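You operate a simulated robot arm through the tools that you are given. There is no shell and no other tool. Be economical: measure what you need, move in short steps, check, and stop when the job is done.

You are at the controls of a simulated two-armed robot. One attempt, no reset.

Task
Pick up the teal yarn cone that says "62" from the top of the green table with one hand, pass it to the other hand and put it on the top of the grey cabinet.

The check looks at the end state, three seconds after you hand in, the way a careful person would. Anything else that was tipped, shoved, dropped, spilled or broken makes it a failure.

Robot
Two 7-joint arms with two-finger parallel grippers on one trunk, on a base that drives. Base frame: it is fixed to the floor where the robot stands at the start and does not move with it; the origin is under the middle of the robot, x ahead of it, y to its left, z up; the surface under the hand at the start is at about z = 0.8. Readings come in m, rad, newtons and seconds.
The left shoulder is at the start at [0.03, 0.119, 1.01], the right one opposite. With the tool pointing down near the work surface each hand reaches from about 0.26 to 0.68 m from the robot's upright axis, wherever it stands, measured 20 degrees to its own side. Places, roughly: top of the grey cabinet [2.9, -1.7, 0.9]. Payload 3.43 kg a hand.
The TCP of each hand is the grasp point between the finger pads, 0.03 m short of the fingertips. In the tool frame z runs along the fingers and y along their closing line. Largest opening 0.094 m; finger width 0.028, thickness 0.01; the body of the gripper, 0.05 by 0.096 m, starts 0.055 m behind the TCP.
Orientation is told as [roll, pitch, yaw] about the base's x, y, z axes, in that order, counted from this pose: with the fingers straight down and closing along the base's y, the tool's x points along the base's -x, its y along +y and its z along -z.

Tools
- The arms move only by the tool play_rows. It takes "left_steps", "right_steps" or both (then of equal length, played together; a hand with none holds still); each is one flat list of numbers, 7 for each row, row after row: the shift along the tool's x, y, z in m, then the turn, a rotation vector about the tool's x, y, z in rad, then the gripper command, from -1 (fully open) to 1 (shut), values between in proportion. In form: [dx, dy, dz, ax, ay, az, fingers, dx, dy, dz, ax, ay, az, fingers, ...]. A call has 1 to 8 rows; each row shifts and turns the commanded pose from where the row before left it, along the tool's axes as they then stand. Rows are played at 5 a second. More than 0.05 m and 0.15 rad between two rows, or a gripper value outside its range, and nothing of the call is played. A pose out of reach is approached as far as the arm can. The call stops where the force on the tool passes 40 N (or 10 N more than at its start, if that is more) or the arm is blocked; 0.2 s more then pass. Each finger travels about 0.072 m/s and halts on what it meets, pressing with about 36 N; the grip force reading is that of the motor and also rises with nothing between the fingers. The clock runs only during rows and for 0.2 s after the last one: add rows that do not move to give the fingers time. It gives the time, the measured TCP pose, the force on the tool (base axes), the opening and the grip force at its end, in the units of the frame above (readings bear some noise), with the torque about the TCP (base axes, N m) and any sound that the robot's microphone picked up.
- Cameras (640 x 400 px; columns grow to the right, rows downward): "scene" is now at [0.0433, 0.0259, 1.7108]; the picture's right is [0.31, -0.95, 0.00], its down [-0.79, -0.26, -0.55] and it looks along [0.52, 0.17, -0.84] (base axes); focal length 248 px, centre (320, 200). "left" rides on the left gripper at [0.076, -0.014, -0.102] in its tool frame; the picture's right is [0.18, 0.98, 0.00], its down [-0.75, 0.14, -0.64] and it looks along [-0.63, 0.12, 0.77] (tool axes); focal length 243 px, centre (320, 200). "right" rides on the right gripper at [0.076, 0.014, -0.102] in its tool frame; the picture's right is [-0.18, 0.98, 0.00], its down [-0.75, -0.14, -0.64] and it looks along [-0.63, -0.12, 0.77] (tool axes); focal length 243 px, centre (320, 200). There is no depth. A picture from a camera that has moved, and an enlarged one, comes with that camera's place and axes in the base frame and with its lens. The place of the scene camera against the robot may be out by one fixed shift of up to 0.012 m in any direction.
- capture(camera): a new picture of that camera. The clock stands still meanwhile.
- lift_body(by): slides the trunk up (or, below 0, down) by that many m; the arms and the scene camera ride with it, the base frame stays. It gives what a move gives, with no picture.
- steer(legs): drives the robot by 1 to 6 legs, each [ahead, turn to the left] in m and rad, along the robot's own axes; the way and the turn of a leg run together, so that a leg with both is an arc; at most 1.5 m and 3.142 rad a leg. The arms and the cameras ride along, it lands a little off, and it stops where it bumps. It gives what a move gives.
- head_to(pan, tilt): turns the head with the scene camera to pan (to the left, within 2.496 rad either way) and tilt (down, from -0.506 to 1.204), counted from straight ahead of the robot. It gives what a move gives.
- inspect(camera, box): a new picture of the part [left, top, right, bottom] of that camera's present view, enlarged. The clock stands still meanwhile.
- job_done(): hands the job in; it is judged then, once.

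Go step by step. Nothing tells you exact positions but the pictures and the camera data: compare them with the known pose of the tool, close in by small moves and look again before you grip or let go. The budget is 120 turns and 88 pictures, counting those below and the enlarged ones. Unless the task says otherwise, let go and move clear before handing in, and close with one line.

The tools are called after "Request:" as name(argument=value, ...) on one line, values as JSON. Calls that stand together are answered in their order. play_rows: Moves the arms, as the interface text tells. Its arguments: {"type":"object","properties":{"left_steps":{"type":"array","items":{"type":"number"}},"right_steps":{"type":"array","items":{"type":"number"}}},"required":[]} The other tools are called the same way: lift_body (by) slides the trunk up or down; steer (legs) drives the base; head_to (pan, tilt) turns the head that bears the scene camera; capture (camera) takes a picture; inspect (camera, box) takes an enlarged picture of a part of a camera's view; job_done () hands the job in.

At the start:

```text
t: 0.0
left_position: [0.453, 0.2446, 1.0997]
left_tool_rot: [0.001, 0.001, 0.002]
left_wrist_force: [0.2, 0.4, 0.1]
left_torque: [0.0, 0.01, -0.02]
left_width: 0.0942
left_grip_force: 0.1
right_position: [0.3573, -0.0617, 1.1231]
right_tool_rot: [0.003, 0.0, -0.001]
right_wrist_force: [1.0, 0.1, -0.6]
right_torque: [0.0, -0.01, -0.01]
right_width: 0.0939
right_grip_force: 0.0
trunk travel left (down, up): [-0.275, 0.135]
robot x, y, heading: [-0.0012, -0.0009, 0.0]
head pan, tilt: [0.321, 0.99]
```

scene: 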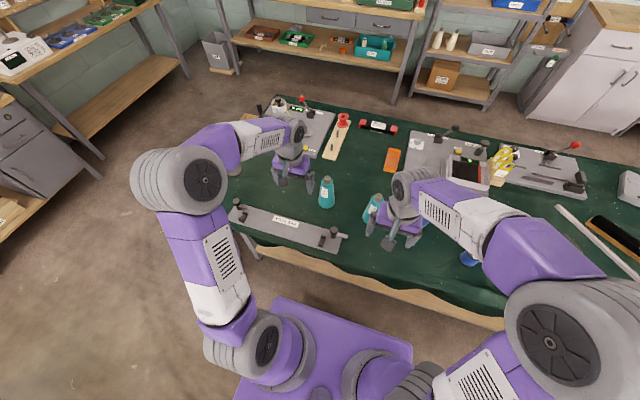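
right: 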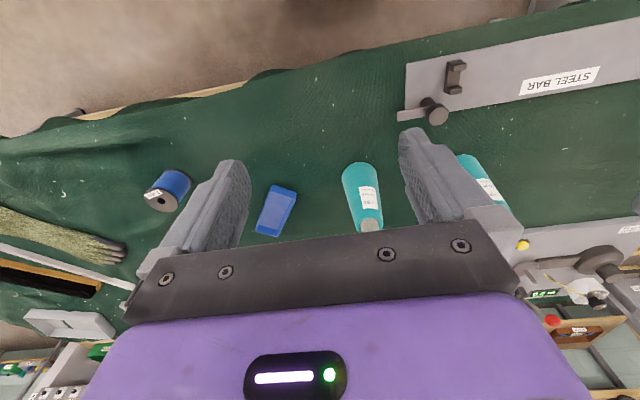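
left: 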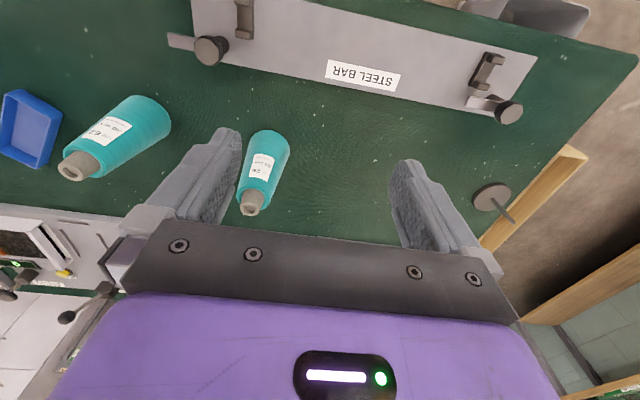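

I see two teal cones on the green table; I need to read their labels first.

Request:
inspect(camera="left", box=[50, 80, 210, 180])

Request:
inspect(camera="left", box=[210, 120, 338, 220])

Request:
inspect(camera="scene", box=[280, 150, 440, 250])

```text
4.00 times, centred on (130, 130) of left
camera zoom: at [0.3766, 0.2291, 1.2008], right [-0.18, 0.98, 0.0], down [0.75, 0.14, 0.64], along [0.63, 0.12, -0.77], focal length 970 px, centre (1080, 480)
```

zoom: 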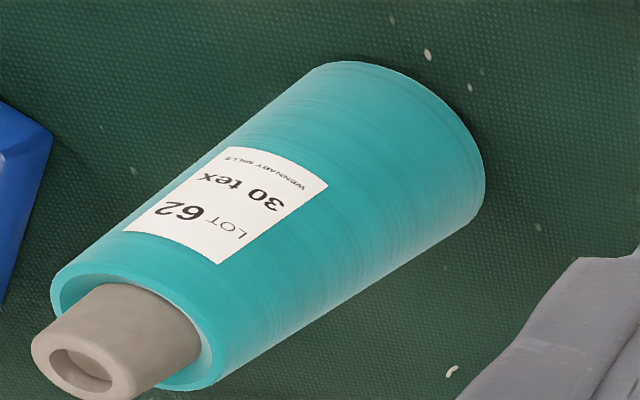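

```text
4.00 times, centred on (274, 170) of left
camera zoom: at [0.3766, 0.2291, 1.2008], right [-0.18, 0.98, 0.0], down [0.75, 0.14, 0.64], along [0.63, 0.12, -0.77], focal length 970 px, centre (504, 320)
```

zoom: 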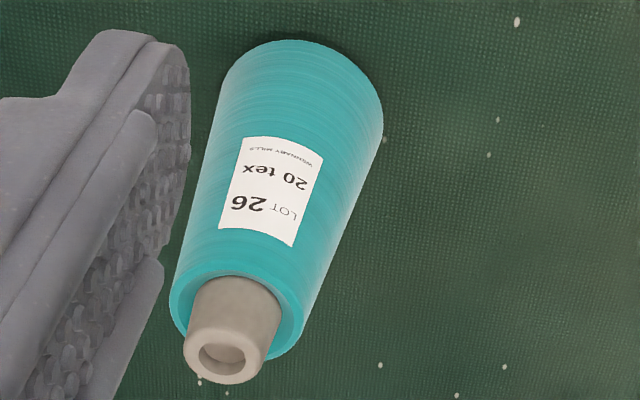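

```text
4.00 times, centred on (360, 200) of scene
camera zoom: at [0.0433, 0.0259, 1.7108], right [0.31, -0.95, 0.0], down [-0.79, -0.26, -0.55], along [0.52, 0.17, -0.84], focal length 994 px, centre (160, 200)
```

zoom: 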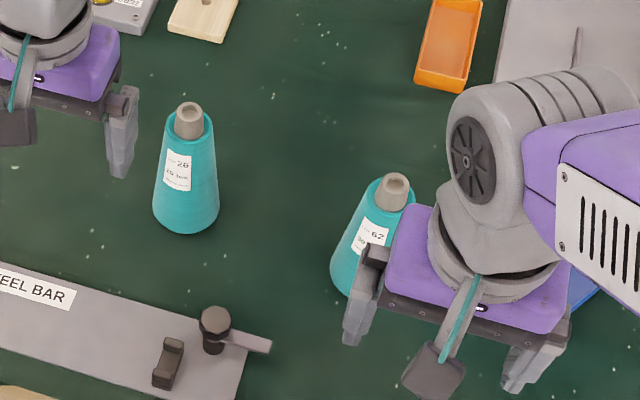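

The cone marked 62 stands upright at about (0.577, -0.018), from z 0.80 to 0.97; the other cone is 26. My plan is for the right hand to grip the body from the near side, tilted, and for the left hand to take the tube from above. First I tilt the right hand while it is still high.

Request:
play_rows(right_steps=[-0.04, 0, 0, 0, 0, -0.1, -1, -0.04, 0, 0, 0, 0, -0.1, -1, 0, 0, 0, 0, -0.15, 0, -1, 0, 0, 0, 0, -0.15, 0, -1, 0, 0, 0, 0, -0.15, 0, -1, 0, 0, 0, 0, -0.15, 0, -1, 0, 0, 0, 0, -0.15, 0, -1, 0, 0, 0, 0, -0.15, 0, -1])

```text
t: 1.8
left_position: [0.4552, 0.2425, 1.0973]
left_tool_rot: [0.002, 0.0, 0.0]
left_wrist_force: [-0.2, -0.8, 0.8]
left_torque: [0.07, 0.04, -0.01]
left_width: 0.094
left_grip_force: 0.0
right_position: [0.4376, -0.0621, 1.1234]
right_tool_rot: [0.015, -0.894, 0.176]
right_wrist_force: [1.2, 1.3, 0.9]
right_torque: [-0.06, 0.01, 0.02]
right_width: 0.094
right_grip_force: 0.1
trunk travel left (down, up): [-0.275, 0.135]
robot x, y, heading: [-0.0011, -0.0025, 0.002]
head pan, tilt: [0.321, 0.99]
```

Request:
play_rows(right_steps=[0, 0, 0, 0, -0.15, 0, -1, 0.0285, 0.004, 0.026, 0, 0, 0, -1, 0.0285, 0.004, 0.026, 0, 0, 0, -1, 0.0285, 0.004, 0.026, 0, 0, 0, -1, 0.0285, 0.004, 0.026, 0, 0, 0, -1, 0, 0, 0, 0, 0, 0, -1])

Request:
capture(camera="right")

Request:
capture(camera="left")

Request:
capture(camera="scene")

```text
t: 3.2
left_position: [0.4525, 0.2436, 1.0982]
left_tool_rot: [-0.001, 0.001, -0.002]
left_wrist_force: [0.1, -0.8, -0.8]
left_torque: [-0.01, -0.02, 0.01]
left_width: 0.0939
left_grip_force: 0.1
right_position: [0.4668, -0.0362, 0.974]
right_tool_rot: [-0.002, -1.052, 0.201]
right_wrist_force: [-0.4, 0.6, 0.7]
right_torque: [0.02, 0.01, 0.03]
right_width: 0.0939
right_grip_force: 0.0
trunk travel left (down, up): [-0.275, 0.135]
robot x, y, heading: [0.0021, -0.002, 0.002]
head pan, tilt: [0.321, 0.99]
```

```text
81 pictures are left
camera right: at [0.3397, -0.0488, 0.9584], right [-0.11, 0.98, 0.16], down [-0.15, -0.17, 0.97], along [0.98, 0.08, 0.17], focal length 243 px, centre (320, 200)
```

right: 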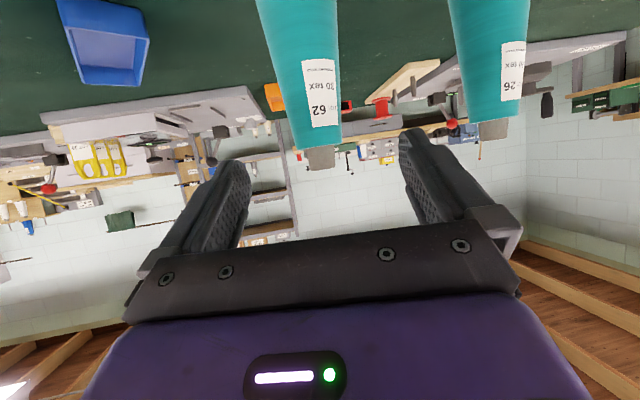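

```text
80 pictures are left
camera left: at [0.3759, 0.2295, 1.201], right [-0.18, 0.98, 0.0], down [0.75, 0.14, 0.64], along [0.63, 0.12, -0.77], focal length 243 px, centre (320, 200)
```

left: 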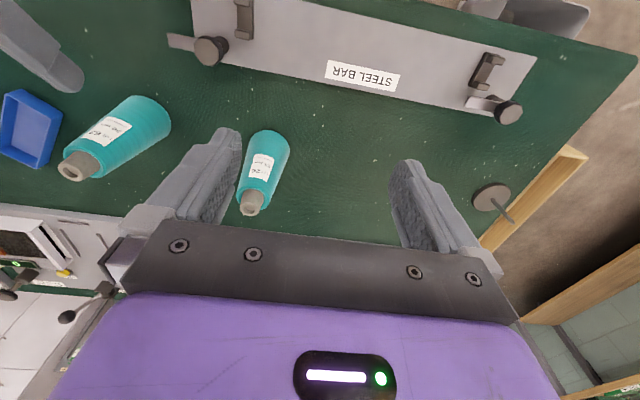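

```text
79 pictures are left
camera scene: at [0.0423, 0.0265, 1.7109], right [0.31, -0.95, 0.0], down [-0.79, -0.26, -0.55], along [0.52, 0.17, -0.84], focal length 248 px, centre (320, 200)
```

scene: 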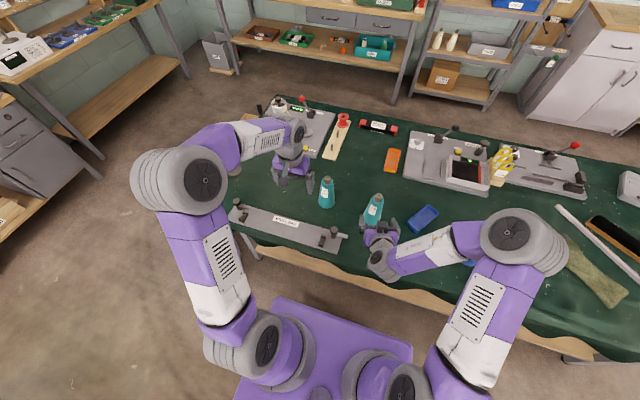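

Request:
play_rows(right_steps=[0.012, -0.0075, 0.02, 0, 0, 0, -1, 0.012, 0, 0.03, 0, 0, 0, -1, 0.0105, 0, 0.03, 0, 0, 0, -1, 0, 0, 0, 0, 0, 0, -1])

Request:
capture(camera="right")

Request:
inspect(camera="scene", box=[300, 160, 460, 260])

Request:
inspect(camera="left", box=[0, 0, 240, 200])

```text
t: 4.2
left_position: [0.4525, 0.2442, 1.0974]
left_tool_rot: [0.0, -0.001, 0.0]
left_wrist_force: [-0.1, -0.1, 0.5]
left_torque: [0.0, 0.04, -0.02]
left_width: 0.0939
left_grip_force: 0.0
right_position: [0.4998, -0.0341, 0.9609]
right_tool_rot: [-0.004, -1.046, 0.2]
right_wrist_force: [-0.5, -0.5, -0.5]
right_torque: [0.02, 0.01, 0.02]
right_width: 0.094
right_grip_force: 0.1
right hand out of reach, approached as far as the arm can: row 1, 2, 3
trunk travel left (down, up): [-0.275, 0.135]
robot x, y, heading: [-0.0007, 0.0012, 0.002]
head pan, tilt: [0.321, 0.99]
```

```text
78 pictures are left
camera right: at [0.3725, -0.0463, 0.9458], right [-0.1, 0.98, 0.16], down [-0.15, -0.17, 0.97], along [0.98, 0.08, 0.16], focal length 243 px, centre (320, 200)
```

right: 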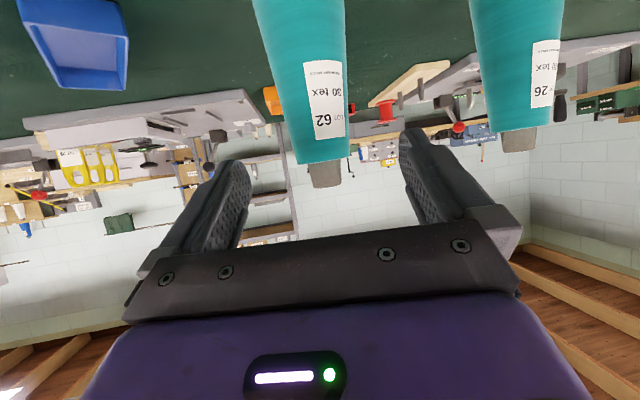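

```text
4.00 times, centred on (380, 210) of scene
camera zoom: at [0.0434, 0.0265, 1.7108], right [0.32, -0.95, 0.0], down [-0.79, -0.26, -0.55], along [0.52, 0.17, -0.84], focal length 994 px, centre (80, 160)
```

zoom: 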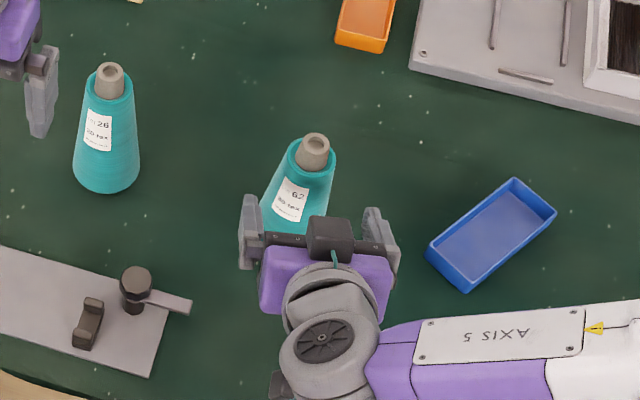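

```text
2.00 times, centred on (120, 100) of left
camera zoom: at [0.3767, 0.2295, 1.2007], right [-0.18, 0.98, 0.0], down [0.75, 0.14, 0.64], along [0.63, 0.12, -0.77], focal length 485 px, centre (720, 400)
```

zoom: 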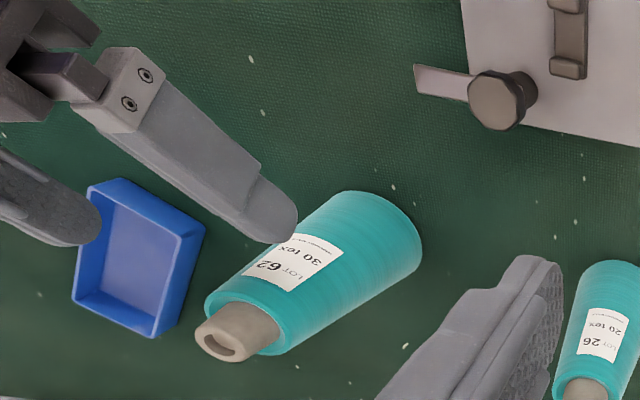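

The right hand stopped at a reach limit, about 0.09 m too high for the grip. I'll raise the left hand clear, then lower the trunk.

Request:
play_rows(left_steps=[0, 0.03, -0.04, 0, 0, 0, -1, 0, 0.03, -0.04, 0, 0, 0, -1, 0, 0, -0.03, 0, 0, 0, -1])

Request:
lift_body(by=-0.08)

Request:
capture(camera="right")

```text
t: 5.0
left_position: [0.4526, 0.302, 1.2091]
left_tool_rot: [0.002, 0.001, 0.001]
left_wrist_force: [-0.2, -1.0, -0.8]
left_torque: [0.02, -0.02, 0.03]
left_width: 0.0938
left_grip_force: 0.0
right_position: [0.499, -0.0362, 0.9617]
right_tool_rot: [-0.002, -1.047, 0.2]
right_wrist_force: [0.1, 0.7, -0.2]
right_torque: [0.01, 0.03, -0.02]
right_width: 0.094
right_grip_force: 0.0
trunk travel left (down, up): [-0.275, 0.135]
robot x, y, heading: [0.0002, 0.0008, 0.001]
head pan, tilt: [0.321, 0.99]
```

```text
t: 6.2
left_position: [0.4519, 0.3036, 1.1285]
left_tool_rot: [-0.001, 0.0, 0.0]
left_wrist_force: [0.2, 0.4, -1.3]
left_torque: [0.0, -0.04, -0.02]
left_width: 0.0939
left_grip_force: 0.0
right_position: [0.4986, -0.0352, 0.8817]
right_tool_rot: [-0.001, -1.047, 0.2]
right_wrist_force: [0.2, 0.0, 0.1]
right_torque: [0.0, -0.01, -0.03]
right_width: 0.0942
right_grip_force: 0.0
trunk travel left (down, up): [-0.195, 0.215]
robot x, y, heading: [0.0016, -0.0013, 0.003]
head pan, tilt: [0.321, 0.99]
```

```text
75 pictures are left
camera right: at [0.3722, -0.0466, 0.8661], right [-0.1, 0.98, 0.16], down [-0.15, -0.17, 0.97], along [0.98, 0.08, 0.16], focal length 243 px, centre (320, 200)
```

right: 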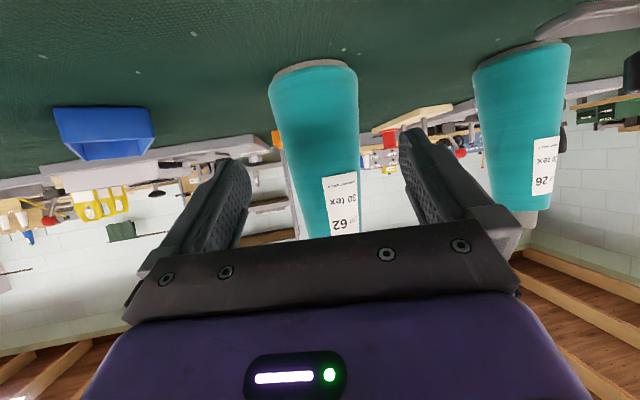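

Request:
play_rows(right_steps=[-0.0105, -0.001, 0.025, 0, 0, 0, -1, -0.0105, -0.001, 0.025, 0, 0, 0, -1, -0.0105, 0, 0.025, 0, 0, 0, -1, 0, 0, 0, 0, 0, 0, -1])

Request:
capture(camera="right")

Request:
inspect(camera="scene", box=[300, 130, 460, 230])

```text
t: 7.2
left_position: [0.4528, 0.3039, 1.1284]
left_tool_rot: [0.0, 0.0, 0.0]
left_wrist_force: [0.1, -0.3, 0.7]
left_torque: [0.0, 0.03, -0.01]
left_width: 0.094
left_grip_force: 0.0
right_position: [0.5802, -0.0204, 0.8705]
right_tool_rot: [-0.004, -1.046, 0.201]
right_wrist_force: [-0.3, -0.7, 0.2]
right_torque: [0.04, -0.01, 0.02]
right_width: 0.0939
right_grip_force: 0.1
trunk travel left (down, up): [-0.195, 0.215]
robot x, y, heading: [-0.0034, -0.0014, 0.004]
head pan, tilt: [0.321, 0.99]
```

```text
74 pictures are left
camera right: at [0.4527, -0.0324, 0.8552], right [-0.1, 0.98, 0.16], down [-0.15, -0.17, 0.97], along [0.98, 0.08, 0.16], focal length 243 px, centre (320, 200)
```

right: 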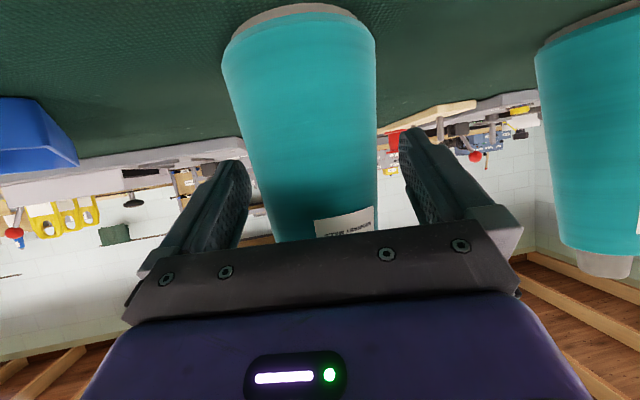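

```text
4.00 times, centred on (380, 180) of scene
camera zoom: at [0.0429, 0.0258, 1.6309], right [0.31, -0.95, 0.0], down [-0.79, -0.26, -0.55], along [0.52, 0.17, -0.84], focal length 994 px, centre (80, 280)
```

zoom: 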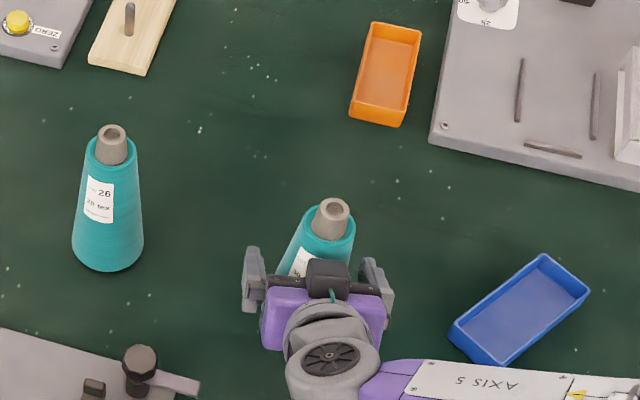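

Request:
play_rows(right_steps=[-0.003, -0.001, 0.005, 0, 0, 0, -1, 0, 0, 0, 0, 0, 0, 0, 0, 0, 0, 0, 0, 0, 1, 0, 0, 0, 0, 0, 0, 1, 0, 0, 0, 0, 0, 0, 1, 0, 0, 0, 0, 0, 0, 1])

Request:
capture(camera="right")

```text
t: 8.6
left_position: [0.4529, 0.303, 1.1282]
left_tool_rot: [0.0, -0.001, 0.001]
left_wrist_force: [-0.2, 0.1, 0.2]
left_torque: [-0.01, 0.01, 0.01]
left_width: 0.0942
left_grip_force: 0.0
right_position: [0.5855, -0.0197, 0.8705]
right_tool_rot: [-0.002, -1.049, 0.201]
right_wrist_force: [1.4, 2.4, 1.7]
right_torque: [0.09, 0.02, 0.0]
right_width: 0.0654
right_grip_force: 36.1
trunk travel left (down, up): [-0.195, 0.215]
robot x, y, heading: [0.0022, -0.0034, 0.003]
head pan, tilt: [0.321, 0.99]
```

```text
72 pictures are left
camera right: at [0.4589, -0.0323, 0.8561], right [-0.1, 0.98, 0.16], down [-0.15, -0.17, 0.97], along [0.98, 0.08, 0.16], focal length 243 px, centre (320, 200)
```

right: 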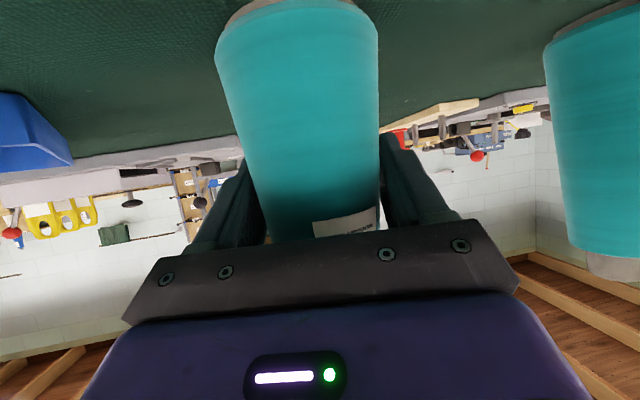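

The body is gripped at 0.065 m wide. I'll lift with the trunk.

Request:
lift_body(by=0.03)

Request:
capture(camera="right")

```text
t: 9.3
left_position: [0.4519, 0.303, 1.1589]
left_tool_rot: [0.001, 0.001, 0.0]
left_wrist_force: [-0.6, 0.4, -0.4]
left_torque: [0.0, 0.01, 0.01]
left_width: 0.0942
left_grip_force: 0.1
right_position: [0.5861, -0.0211, 0.902]
right_tool_rot: [-0.003, -1.047, 0.2]
right_wrist_force: [-0.6, 0.6, -2.8]
right_torque: [0.02, 0.0, 0.01]
right_width: 0.0652
right_grip_force: 36.0
trunk travel left (down, up): [-0.225, 0.185]
robot x, y, heading: [-0.0002, 0.0051, 0.0]
head pan, tilt: [0.321, 0.99]
```

```text
71 pictures are left
camera right: at [0.459, -0.0327, 0.8856], right [-0.1, 0.98, 0.16], down [-0.15, -0.17, 0.97], along [0.98, 0.08, 0.16], focal length 243 px, centre (320, 200)
```

right: 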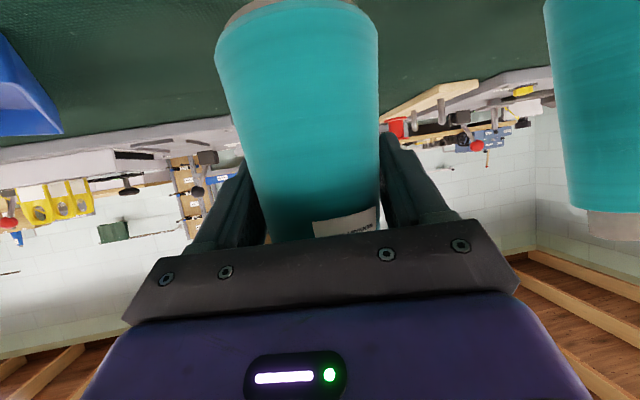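

Request:
lift_body(by=0.13)

Request:
head_to(pan=0.0, tilt=0.8)

Request:
capture(camera="scene")

Request:
capture(camera="left")

```text
t: 10.9
left_position: [0.4532, 0.3037, 1.2876]
left_tool_rot: [0.0, 0.002, 0.0]
left_wrist_force: [0.4, -0.5, 0.1]
left_torque: [-0.02, -0.02, 0.0]
left_width: 0.0943
left_grip_force: 0.1
right_position: [0.585, -0.0206, 1.0302]
right_tool_rot: [-0.003, -1.046, 0.201]
right_wrist_force: [-0.2, -0.3, -3.1]
right_torque: [-0.03, -0.03, 0.04]
right_width: 0.0653
right_grip_force: 36.2
trunk travel left (down, up): [-0.355, 0.055]
robot x, y, heading: [0.0012, 0.0003, -0.001]
head pan, tilt: [0.321, 0.99]
```

```text
t: 11.7
left_position: [0.4534, 0.3041, 1.2879]
left_tool_rot: [0.0, 0.001, -0.001]
left_wrist_force: [0.1, 0.0, 0.5]
left_torque: [0.04, -0.01, -0.02]
left_width: 0.0938
left_grip_force: 0.1
right_position: [0.5855, -0.0206, 1.0301]
right_tool_rot: [-0.003, -1.047, 0.199]
right_wrist_force: [0.2, 0.2, -3.2]
right_torque: [0.02, -0.03, 0.0]
right_width: 0.0655
right_grip_force: 36.2
trunk travel left (down, up): [-0.355, 0.055]
robot x, y, heading: [0.0007, -0.0012, -0.0]
head pan, tilt: [0.0, 0.799]
```

```text
70 pictures are left
camera scene: at [0.0575, 0.0039, 1.8052], right [0.0, -1.0, 0.0], down [-0.72, 0.0, -0.7], along [0.7, 0.0, -0.72], focal length 248 px, centre (320, 200)
```

scene: 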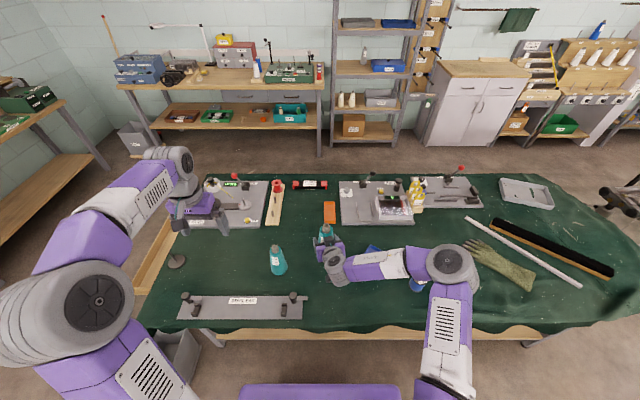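

```text
69 pictures are left
camera left: at [0.3757, 0.2882, 1.3904], right [-0.18, 0.98, 0.0], down [0.75, 0.14, 0.64], along [0.63, 0.12, -0.77], focal length 243 px, centre (320, 200)
```

left: 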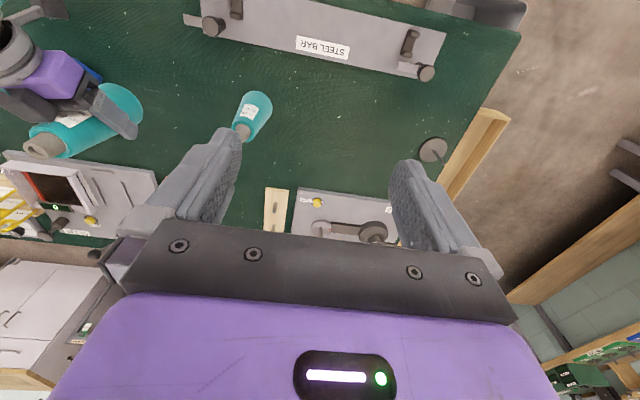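

Request:
play_rows(left_steps=[-0.0189, -0.046, 0, 0, 0, 0, -1, -0.0189, -0.046, 0, 0, 0, 0, -1, -0.0189, -0.046, 0, 0, 0, 0, -1, -0.0189, -0.046, 0, 0, 0, 0, -1, -0.0189, -0.046, 0, 0, 0, 0, -1, 0, 0, 0, 0, 0, 0, -1])

Request:
capture(camera="left")

Request:
inspect(camera="scene", box=[240, 150, 400, 250])

```text
t: 13.1
left_position: [0.5477, 0.0734, 1.289]
left_tool_rot: [0.0, -0.001, -0.001]
left_wrist_force: [-0.1, 0.0, -0.4]
left_torque: [-0.04, -0.02, 0.02]
left_width: 0.0939
left_grip_force: 0.0
right_position: [0.5853, -0.019, 1.0314]
right_tool_rot: [-0.003, -1.046, 0.203]
right_wrist_force: [-0.1, 0.2, -1.8]
right_torque: [0.02, -0.03, -0.01]
right_width: 0.0654
right_grip_force: 36.0
trunk travel left (down, up): [-0.355, 0.055]
robot x, y, heading: [0.0023, -0.001, -0.001]
head pan, tilt: [0.0, 0.799]
```

```text
68 pictures are left
camera left: at [0.4711, 0.0585, 1.3913], right [-0.18, 0.98, 0.0], down [0.75, 0.14, 0.64], along [0.63, 0.12, -0.77], focal length 243 px, centre (320, 200)
```

left: 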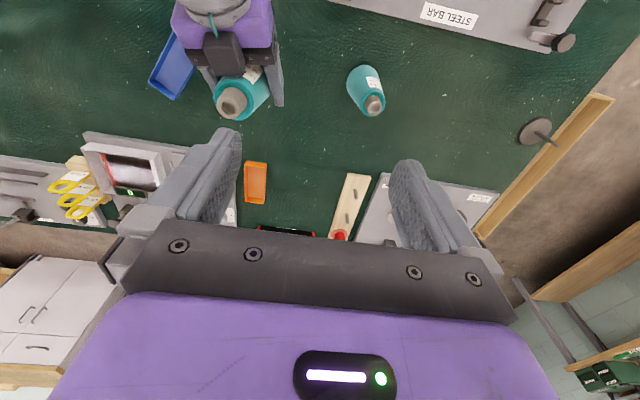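

```text
4.00 times, centred on (320, 200) of scene
camera zoom: at [0.0566, 0.0052, 1.8053], right [0.0, -1.0, 0.0], down [-0.72, 0.0, -0.7], along [0.7, 0.0, -0.72], focal length 994 px, centre (320, 200)
```

zoom: 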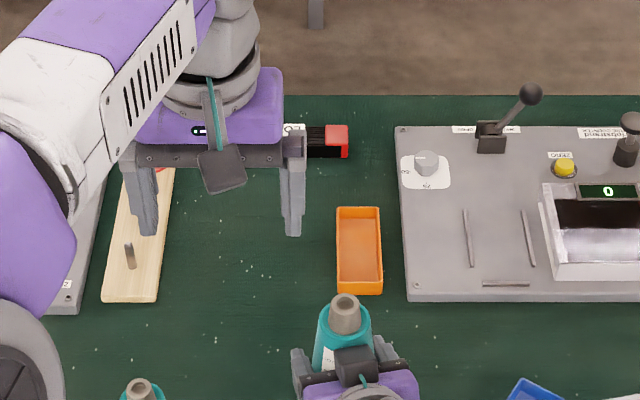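

Request:
play_rows(left_steps=[-0.012, -0.045, 0, 0, 0, 0, -1, -0.011, -0.045, 0, 0, 0, 0, -1, 0, 0, 0.035, 0, 0, 0, -1, 0, 0, 0.03, 0, 0, 0, -1, 0, 0, 0, 0, 0, 0, -1])

Request:
capture(camera="left")

Request:
inspect(camera="scene", box=[240, 150, 400, 250])

```text
t: 14.3
left_position: [0.5662, -0.0141, 1.2212]
left_tool_rot: [0.0, -0.001, 0.002]
left_wrist_force: [-0.2, 0.2, 0.4]
left_torque: [-0.01, -0.04, 0.02]
left_width: 0.094
left_grip_force: 0.0
left hand out of reach, approached as far as the arm can: row 2
right_position: [0.5848, -0.0208, 1.0304]
right_tool_rot: [-0.002, -1.048, 0.202]
right_wrist_force: [0.3, -0.5, -2.0]
right_torque: [0.01, -0.02, 0.01]
right_width: 0.0656
right_grip_force: 36.1
trunk travel left (down, up): [-0.355, 0.055]
robot x, y, heading: [-0.0032, -0.0021, -0.004]
head pan, tilt: [0.0, 0.799]
```

```text
66 pictures are left
camera left: at [0.4888, -0.0297, 1.3232], right [-0.18, 0.98, 0.0], down [0.75, 0.14, 0.64], along [0.63, 0.12, -0.77], focal length 243 px, centre (320, 200)
```

left: 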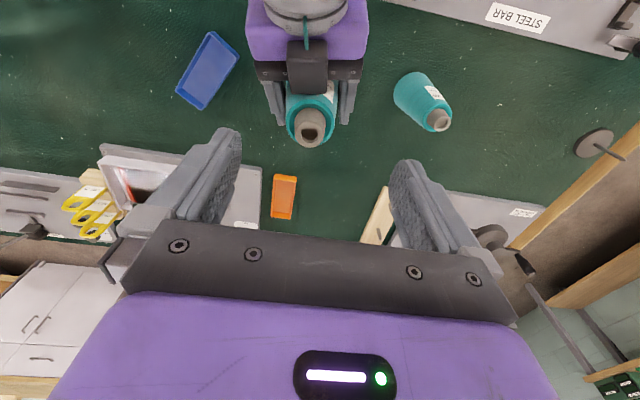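

```text
4.00 times, centred on (320, 200) of scene
camera zoom: at [0.0569, 0.0043, 1.8052], right [0.0, -1.0, 0.0], down [-0.72, 0.0, -0.7], along [0.7, 0.0, -0.72], focal length 994 px, centre (320, 200)
```

zoom: 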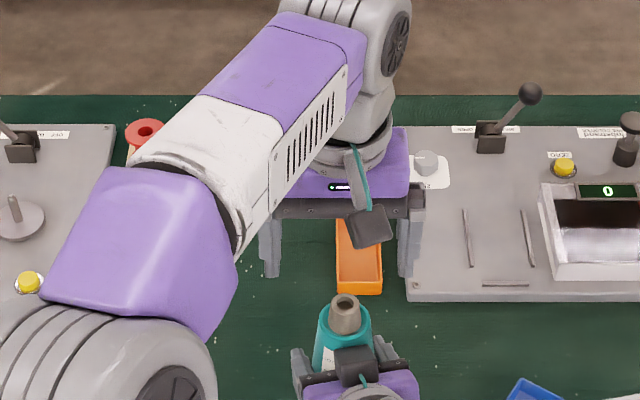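

The tube top is at about (0.578, -0.021, 1.12), near the edge of the left hand's reach. I'll bring the cone a bit closer with the right hand and line the left hand up over it.

Request:
play_rows(right_steps=[0.006, 0.0125, -0.0102, 0, 0, 0, 1, 0.006, 0.0125, -0.0102, 0, 0, 0, 1, 0, 0, 0, 0, 0, 0, 1], left_steps=[0.008, 0.007, 0, 0, 0, 0, -1, 0.008, 0.007, 0, 0, 0, 0, -1, 0, 0, 0, 0, 0, 0, -1])

Request:
capture(camera="left")

```text
t: 15.1
left_position: [0.5497, -0.0016, 1.2204]
left_tool_rot: [0.0, 0.002, 0.0]
left_wrist_force: [-0.5, 0.5, -0.1]
left_torque: [0.0, 0.0, 0.01]
left_width: 0.0943
left_grip_force: 0.2
right_position: [0.5572, -0.0026, 1.0312]
right_tool_rot: [-0.001, -1.046, 0.199]
right_wrist_force: [0.7, -0.4, -3.0]
right_torque: [0.0, -0.01, 0.0]
right_width: 0.0654
right_grip_force: 36.1
trunk travel left (down, up): [-0.355, 0.055]
robot x, y, heading: [-0.0014, 0.0024, 0.001]
head pan, tilt: [0.0, 0.799]
```

```text
64 pictures are left
camera left: at [0.4732, -0.017, 1.3226], right [-0.18, 0.98, 0.0], down [0.75, 0.14, 0.64], along [0.63, 0.12, -0.77], focal length 243 px, centre (320, 200)
```

left: 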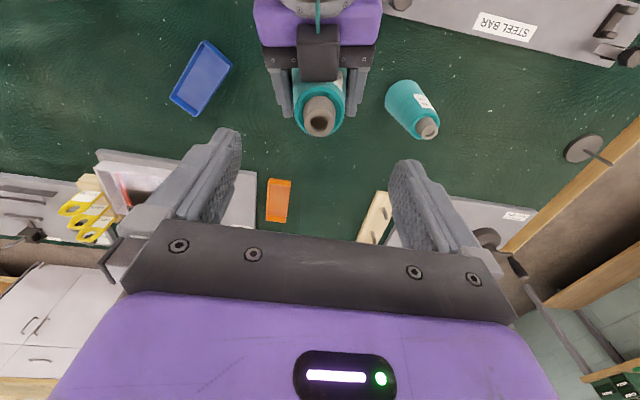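

Request:
play_rows(left_steps=[-0.004, 0, 0.03, 0, 0, 0, -1, 0, 0, 0.03, 0, 0, 0, -1, 0, 0, 0, 0, 0, 0, -1])

Request:
capture(camera="left")

Request:
inspect(camera="scene", box=[240, 150, 400, 250])

Request:
capture(camera="right")

```text
t: 15.9
left_position: [0.5537, -0.0038, 1.1598]
left_tool_rot: [-0.001, 0.0, -0.002]
left_wrist_force: [0.2, 0.3, -0.1]
left_torque: [0.01, -0.01, 0.02]
left_width: 0.094
left_grip_force: 0.0
right_position: [0.5581, -0.0, 1.0308]
right_tool_rot: [-0.002, -1.047, 0.202]
right_wrist_force: [-0.1, -0.4, -2.8]
right_torque: [-0.02, 0.01, 0.01]
right_width: 0.0653
right_grip_force: 36.3
trunk travel left (down, up): [-0.355, 0.055]
robot x, y, heading: [-0.001, 0.0033, -0.004]
head pan, tilt: [0.0, 0.799]
```

```text
63 pictures are left
camera left: at [0.4763, -0.0179, 1.2622], right [-0.18, 0.98, 0.0], down [0.75, 0.14, 0.64], along [0.63, 0.12, -0.77], focal length 243 px, centre (320, 200)
```

left: 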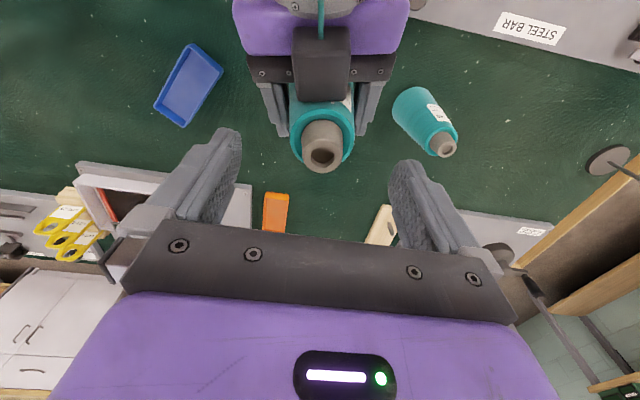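

```text
4.00 times, centred on (320, 200) of scene
camera zoom: at [0.0573, 0.0039, 1.8052], right [0.0, -1.0, 0.0], down [-0.72, 0.0, -0.7], along [0.7, 0.0, -0.72], focal length 994 px, centre (320, 200)
```

zoom: 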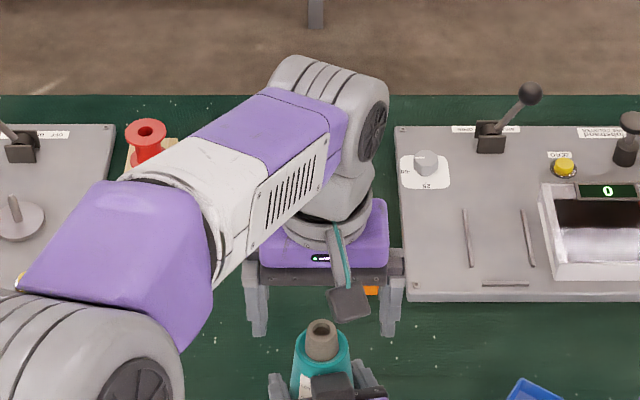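

```text
61 pictures are left
camera right: at [0.4307, -0.0126, 1.016], right [-0.1, 0.98, 0.16], down [-0.15, -0.17, 0.97], along [0.98, 0.08, 0.16], focal length 243 px, centre (320, 200)
```

right: 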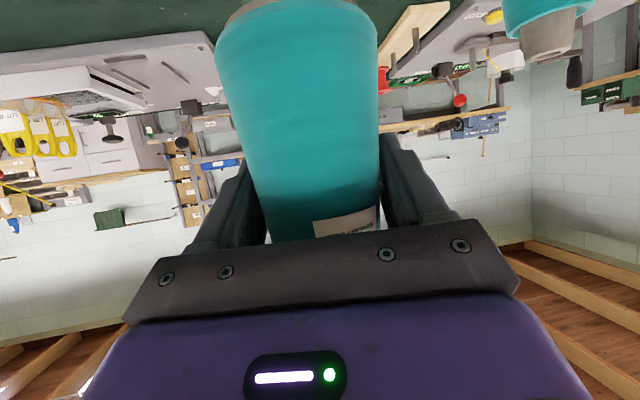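

Request:
play_rows(left_steps=[-0.002, 0.002, 0.02, 0, 0, 0, -1, 0, 0, 0.012, 0, 0, 0, -1, 0, 0, 0, 0, 0, 0, -1])

Request:
capture(camera="left")

Request:
inspect(camera="scene", box=[280, 190, 360, 250])

```text
t: 16.7
left_position: [0.5554, -0.0001, 1.1283]
left_tool_rot: [0.0, -0.001, 0.0]
left_wrist_force: [0.0, -0.1, 0.8]
left_torque: [-0.03, 0.03, 0.0]
left_width: 0.0941
left_grip_force: 0.1
right_position: [0.5569, -0.0003, 1.03]
right_tool_rot: [-0.004, -1.049, 0.201]
right_wrist_force: [0.9, -0.1, -2.5]
right_torque: [-0.03, -0.04, -0.01]
right_width: 0.0653
right_grip_force: 36.0
trunk travel left (down, up): [-0.355, 0.055]
robot x, y, heading: [-0.0002, -0.0031, 0.001]
head pan, tilt: [0.0, 0.799]
```

```text
60 pictures are left
camera left: at [0.4789, -0.0159, 1.2308], right [-0.18, 0.98, 0.0], down [0.75, 0.14, 0.64], along [0.63, 0.12, -0.77], focal length 243 px, centre (320, 200)
```

left: 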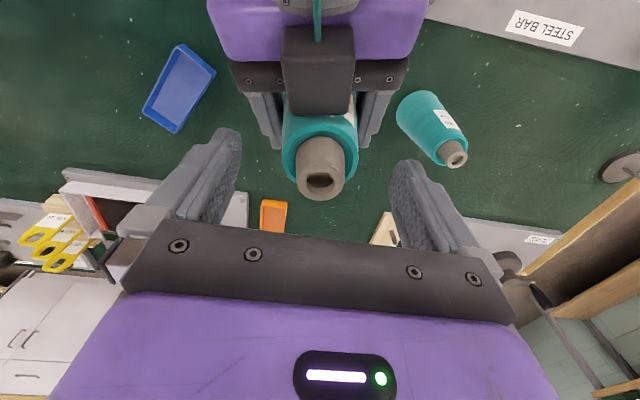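

```text
6.67 times, centred on (320, 220) of scene
camera zoom: at [0.0575, 0.0039, 1.8052], right [0.0, -1.0, 0.0], down [-0.72, 0.0, -0.7], along [0.7, 0.0, -0.72], focal length 1656 px, centre (320, 67)
```

zoom: 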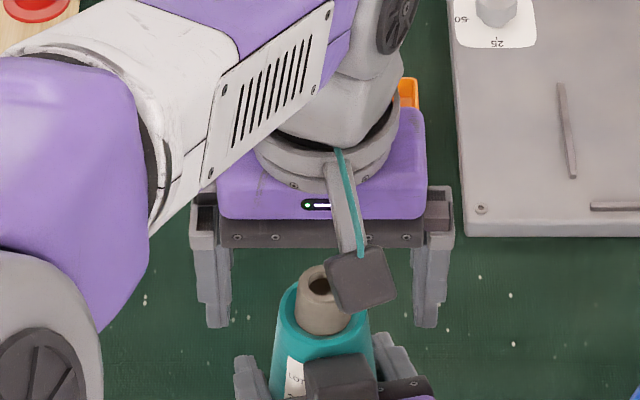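

The left fingers straddle the tube with TCP at the tube top. Closing them now.

Request:
play_rows(left_steps=[0.002, -0.001, 0.001, 0, 0, 0, -1, 0, 0, 0, 0, 0, 0, 0, 0, 0, 0, 0, 0, 0, 1, 0, 0, 0, 0, 0, 0, 1, 0, 0, 0, 0, 0, 0, 1, 0, 0, 0, 0, 0, 0, 1, 0, 0, 0, 0, 0, 0, 1])

Request:
capture(camera="left")

Request:
inspect(camera="scene", box=[280, 190, 360, 250])

```text
t: 18.3
left_position: [0.5529, -0.002, 1.1281]
left_tool_rot: [-0.001, -0.001, 0.0]
left_wrist_force: [1.8, 1.3, 0.6]
left_torque: [0.05, -0.1, -0.12]
left_width: 0.0458
left_grip_force: 35.7
right_position: [0.5571, -0.0002, 1.032]
right_tool_rot: [-0.003, -1.048, 0.201]
right_wrist_force: [-1.1, -1.0, -1.7]
right_torque: [0.12, 0.01, 0.16]
right_width: 0.0651
right_grip_force: 36.0
trunk travel left (down, up): [-0.355, 0.055]
robot x, y, heading: [-0.0016, 0.0022, 0.0]
head pan, tilt: [0.0, 0.799]
```

```text
58 pictures are left
camera left: at [0.4772, -0.0167, 1.2302], right [-0.18, 0.98, 0.0], down [0.75, 0.14, 0.64], along [0.63, 0.12, -0.77], focal length 243 px, centre (320, 200)
```

left: 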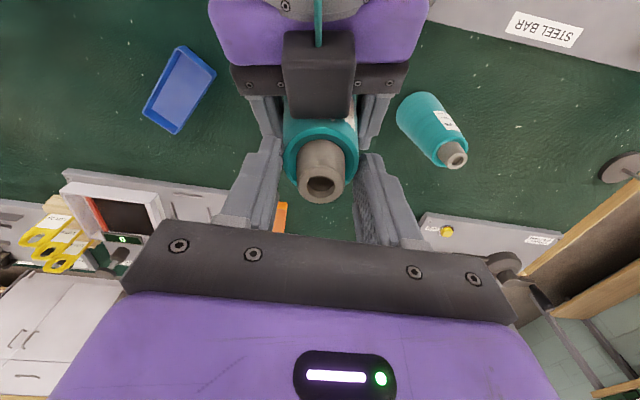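

```text
6.67 times, centred on (320, 220) of scene
camera zoom: at [0.0575, 0.0038, 1.8052], right [0.0, -1.0, 0.0], down [-0.72, 0.0, -0.7], along [0.7, 0.0, -0.72], focal length 1656 px, centre (320, 67)
```

zoom: 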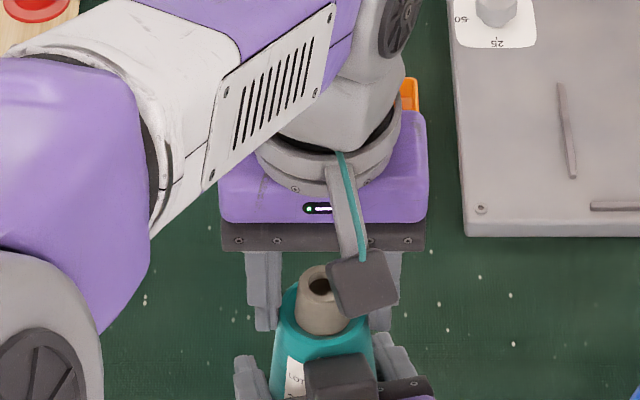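

The left fingertips caught only the rim of the yarn, which is a shallow grip. I'll reopen slightly, go 0.016 m deeper and close on the yarn body.

Request:
play_rows(left_steps=[0, 0, 0, 0, 0, 0, -0.5, 0, 0, 0, 0, 0, 0, -0.5, 0, 0, 0.008, 0, 0, 0, -0.5, 0, 0, 0.008, 0, 0, 0, -0.5, 0, 0, 0, 0, 0, 0, -0.5])

Request:
play_rows(left_steps=[0, 0, 0, 0, 0, 0, 0.2, 0, 0, 0, 0, 0, 0, 1, 0, 0, 0, 0, 0, 0, 1, 0, 0, 0, 0, 0, 0, 1])

Request:
capture(camera="left")

Request:
inspect(camera="scene", box=[280, 190, 360, 250])

```text
t: 19.5
left_position: [0.5544, -0.0017, 1.1108]
left_tool_rot: [0.0, -0.001, 0.0]
left_wrist_force: [-0.6, -1.0, 0.6]
left_torque: [0.02, 0.01, -0.01]
left_width: 0.0706
left_grip_force: 0.0
right_position: [0.5574, -0.0015, 1.0308]
right_tool_rot: [-0.001, -1.046, 0.201]
right_wrist_force: [-0.1, 0.3, -2.7]
right_torque: [-0.01, -0.02, -0.01]
right_width: 0.0654
right_grip_force: 36.2
trunk travel left (down, up): [-0.355, 0.055]
robot x, y, heading: [-0.0013, 0.0025, -0.001]
head pan, tilt: [0.0, 0.799]
```

```text
t: 20.5
left_position: [0.5536, -0.002, 1.1118]
left_tool_rot: [-0.001, 0.0, 0.0]
left_wrist_force: [0.8, -1.9, 0.6]
left_torque: [-0.13, -0.02, -0.11]
left_width: 0.0491
left_grip_force: 35.8
right_position: [0.5576, 0.0002, 1.0308]
right_tool_rot: [0.0, -1.047, 0.2]
right_wrist_force: [-0.3, 1.3, -1.4]
right_torque: [0.03, -0.02, 0.12]
right_width: 0.065
right_grip_force: 36.2
trunk travel left (down, up): [-0.355, 0.055]
robot x, y, heading: [0.0011, -0.0007, 0.001]
head pan, tilt: [0.0, 0.799]
```

```text
56 pictures are left
camera left: at [0.4772, -0.0164, 1.2143], right [-0.18, 0.98, 0.0], down [0.75, 0.14, 0.64], along [0.63, 0.12, -0.77], focal length 243 px, centre (320, 200)
```

left: 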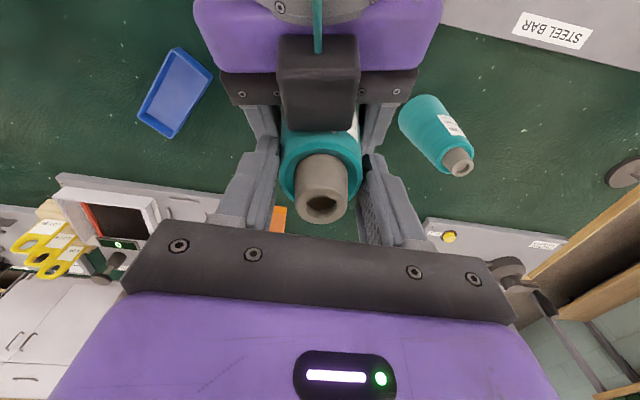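

```text
6.67 times, centred on (320, 220) of scene
camera zoom: at [0.0575, 0.0038, 1.8052], right [0.0, -1.0, 0.0], down [-0.72, 0.0, -0.7], along [0.7, 0.0, -0.72], focal length 1656 px, centre (320, 67)
```

zoom: 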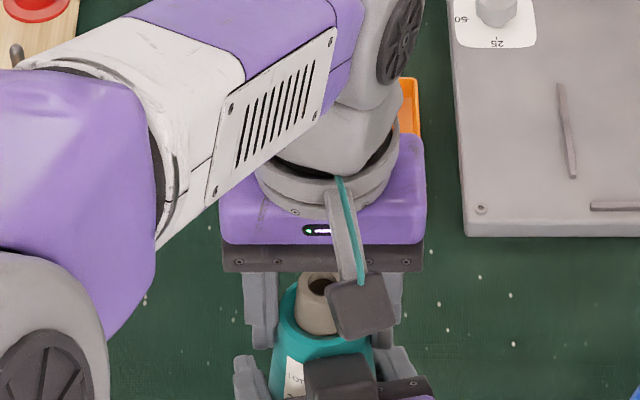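

The left grip holds at 0.049 m wide. Now I open the right hand and check that the cone stays.

Request:
play_rows(right_steps=[0, 0, 0, 0, 0, 0, 0, 0, 0, 0, 0, 0, 0, -0.6, 0, 0, 0, 0, 0, 0, -1, 0, 0, 0, 0, 0, 0, -1])

Request:
capture(camera="right")

```text
t: 21.5
left_position: [0.5534, -0.0025, 1.1112]
left_tool_rot: [-0.001, 0.0, 0.0]
left_wrist_force: [0.9, -0.2, 0.4]
left_torque: [0.01, -0.04, 0.02]
left_width: 0.0493
left_grip_force: 36.0
right_position: [0.5579, -0.0001, 1.0316]
right_tool_rot: [-0.002, -1.047, 0.202]
right_wrist_force: [0.2, 0.5, 1.0]
right_torque: [0.0, 0.01, -0.03]
right_width: 0.094
right_grip_force: 0.1
trunk travel left (down, up): [-0.355, 0.055]
robot x, y, heading: [0.0027, 0.0052, -0.005]
head pan, tilt: [0.0, 0.799]
```

```text
54 pictures are left
camera right: at [0.4309, -0.0126, 1.016], right [-0.1, 0.98, 0.16], down [-0.15, -0.17, 0.97], along [0.98, 0.08, 0.16], focal length 243 px, centre (320, 200)
```

right: 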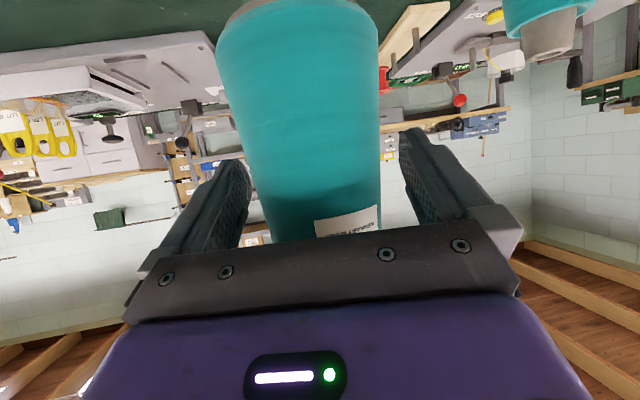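

Request:
play_rows(right_steps=[0.01, 0, -0.0174, 0, 0, 0, -1, 0.02, 0, -0.025, 0, 0, 0, -1, 0.025, -0.005, -0.025, 0, 0, 0, -1, 0.025, -0.02, -0.025, 0, 0, 0, -1, 0, 0, 0, 0, 0, 0, -1])

Request:
capture(camera="right")

Request:
capture(camera="scene")

```text
t: 22.7
left_position: [0.5542, 0.0009, 1.1123]
left_tool_rot: [-0.002, -0.001, 0.0]
left_wrist_force: [-0.3, -0.1, -0.8]
left_torque: [-0.01, 0.0, -0.02]
left_width: 0.0489
left_grip_force: 35.9
right_position: [0.4675, -0.0365, 1.0461]
right_tool_rot: [-0.007, -1.044, 0.204]
right_wrist_force: [0.0, 0.7, -0.3]
right_torque: [-0.01, 0.03, -0.03]
right_width: 0.0939
right_grip_force: 0.1
right hand out of reach, approached as far as the arm can: row 3, 4
trunk travel left (down, up): [-0.355, 0.055]
robot x, y, heading: [-0.0009, -0.0018, 0.001]
head pan, tilt: [0.0, 0.799]
```

```text
53 pictures are left
camera right: at [0.3404, -0.0489, 1.0323], right [-0.1, 0.98, 0.16], down [-0.15, -0.17, 0.97], along [0.98, 0.08, 0.16], focal length 243 px, centre (320, 200)
```

right: 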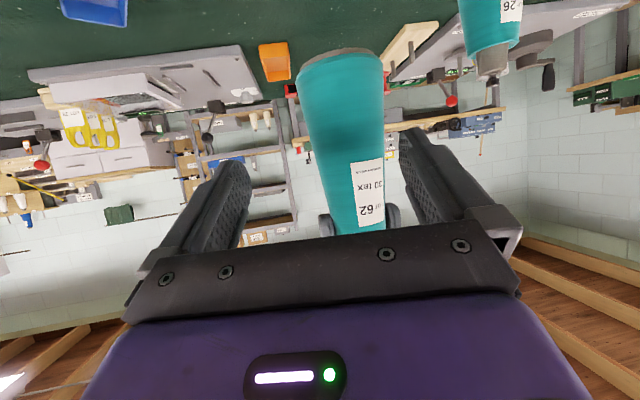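

```text
52 pictures are left
camera scene: at [0.0576, 0.0064, 1.8052], right [0.0, -1.0, 0.0], down [-0.72, 0.0, -0.7], along [0.7, 0.0, -0.72], focal length 248 px, centre (320, 200)
```

scene: 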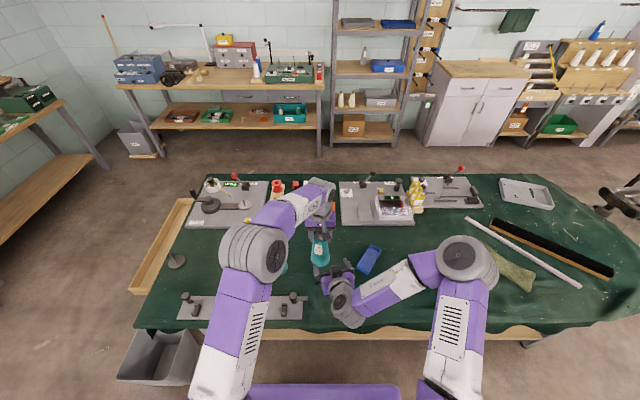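

The left hand now holds the cone. I'll raise the trunk, fold the right hand back to tool-down and away to the right, and look to the right for a driving path.

Request:
lift_body(by=0.05)

Request:
play_rows(right_steps=[0, -0.04, 0, 0, 0, 0, -1, 0, -0.04, 0, 0, 0, 0, -1, 0, -0.04, 0, 0, 0.15, 0, -1, 0, -0.03, 0, 0, 0.15, 0, -1, 0, 0, 0, 0, 0.15, 0, -1, 0, 0, 0, 0, 0.15, 0, -1, 0, 0, 0, 0, 0.15, 0, -1, 0, 0, 0, 0, 0.15, 0, 0])

Request:
head_to(pan=-0.9, tilt=0.55)

Request:
capture(camera="scene")

```text
t: 23.6
left_position: [0.5552, -0.0009, 1.1609]
left_tool_rot: [0.001, 0.001, 0.001]
left_wrist_force: [0.5, 0.0, -2.5]
left_torque: [-0.02, 0.0, -0.02]
left_width: 0.0485
left_grip_force: 35.9
right_position: [0.4676, -0.0377, 1.0962]
right_tool_rot: [-0.003, -1.046, 0.201]
right_wrist_force: [-0.5, 0.7, -0.5]
right_torque: [-0.02, 0.0, 0.03]
right_width: 0.0939
right_grip_force: 0.2
trunk travel left (down, up): [-0.405, 0.005]
robot x, y, heading: [-0.0022, 0.003, 0.004]
head pan, tilt: [0.0, 0.799]
```

```text
t: 25.4
left_position: [0.5547, -0.0005, 1.1603]
left_tool_rot: [0.002, 0.0, 0.0]
left_wrist_force: [-0.2, 0.6, -2.6]
left_torque: [-0.06, 0.04, 0.03]
left_width: 0.0489
left_grip_force: 35.7
right_position: [0.5029, -0.177, 1.1107]
right_tool_rot: [-0.003, -0.147, 0.199]
right_wrist_force: [-0.4, 0.5, 0.1]
right_torque: [-0.05, -0.03, 0.02]
right_width: 0.047
right_grip_force: 0.1
right hand out of reach, approached as far as the arm can: row 1
trunk travel left (down, up): [-0.405, 0.005]
robot x, y, heading: [0.0022, 0.0007, 0.001]
head pan, tilt: [0.0, 0.799]
```

```text
t: 26.6
left_position: [0.5537, -0.0015, 1.1619]
left_tool_rot: [0.001, 0.001, -0.001]
left_wrist_force: [-0.2, -0.1, -2.1]
left_torque: [-0.04, 0.0, -0.01]
left_width: 0.0489
left_grip_force: 36.0
right_position: [0.5025, -0.1799, 1.109]
right_tool_rot: [-0.003, -0.147, 0.199]
right_wrist_force: [0.1, -1.3, -0.4]
right_torque: [0.02, 0.01, 0.03]
right_width: 0.0467
right_grip_force: 0.0
trunk travel left (down, up): [-0.405, 0.005]
robot x, y, heading: [0.0022, 0.0001, 0.001]
head pan, tilt: [-0.901, 0.55]
```

```text
51 pictures are left
camera scene: at [0.0326, -0.0666, 1.8766], right [-0.78, -0.62, 0.0], down [-0.33, 0.41, -0.85], along [0.53, -0.67, -0.52], focal length 248 px, centre (320, 200)
```

scene: 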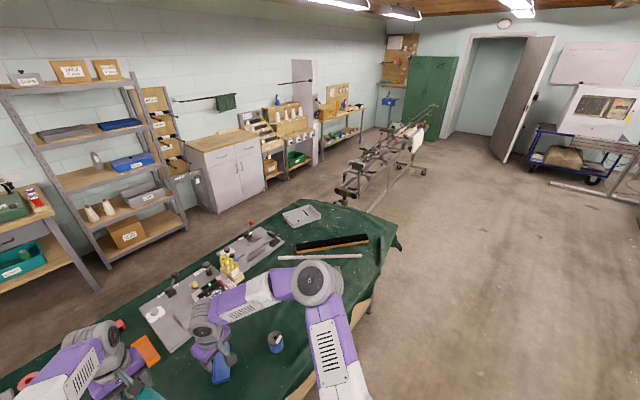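

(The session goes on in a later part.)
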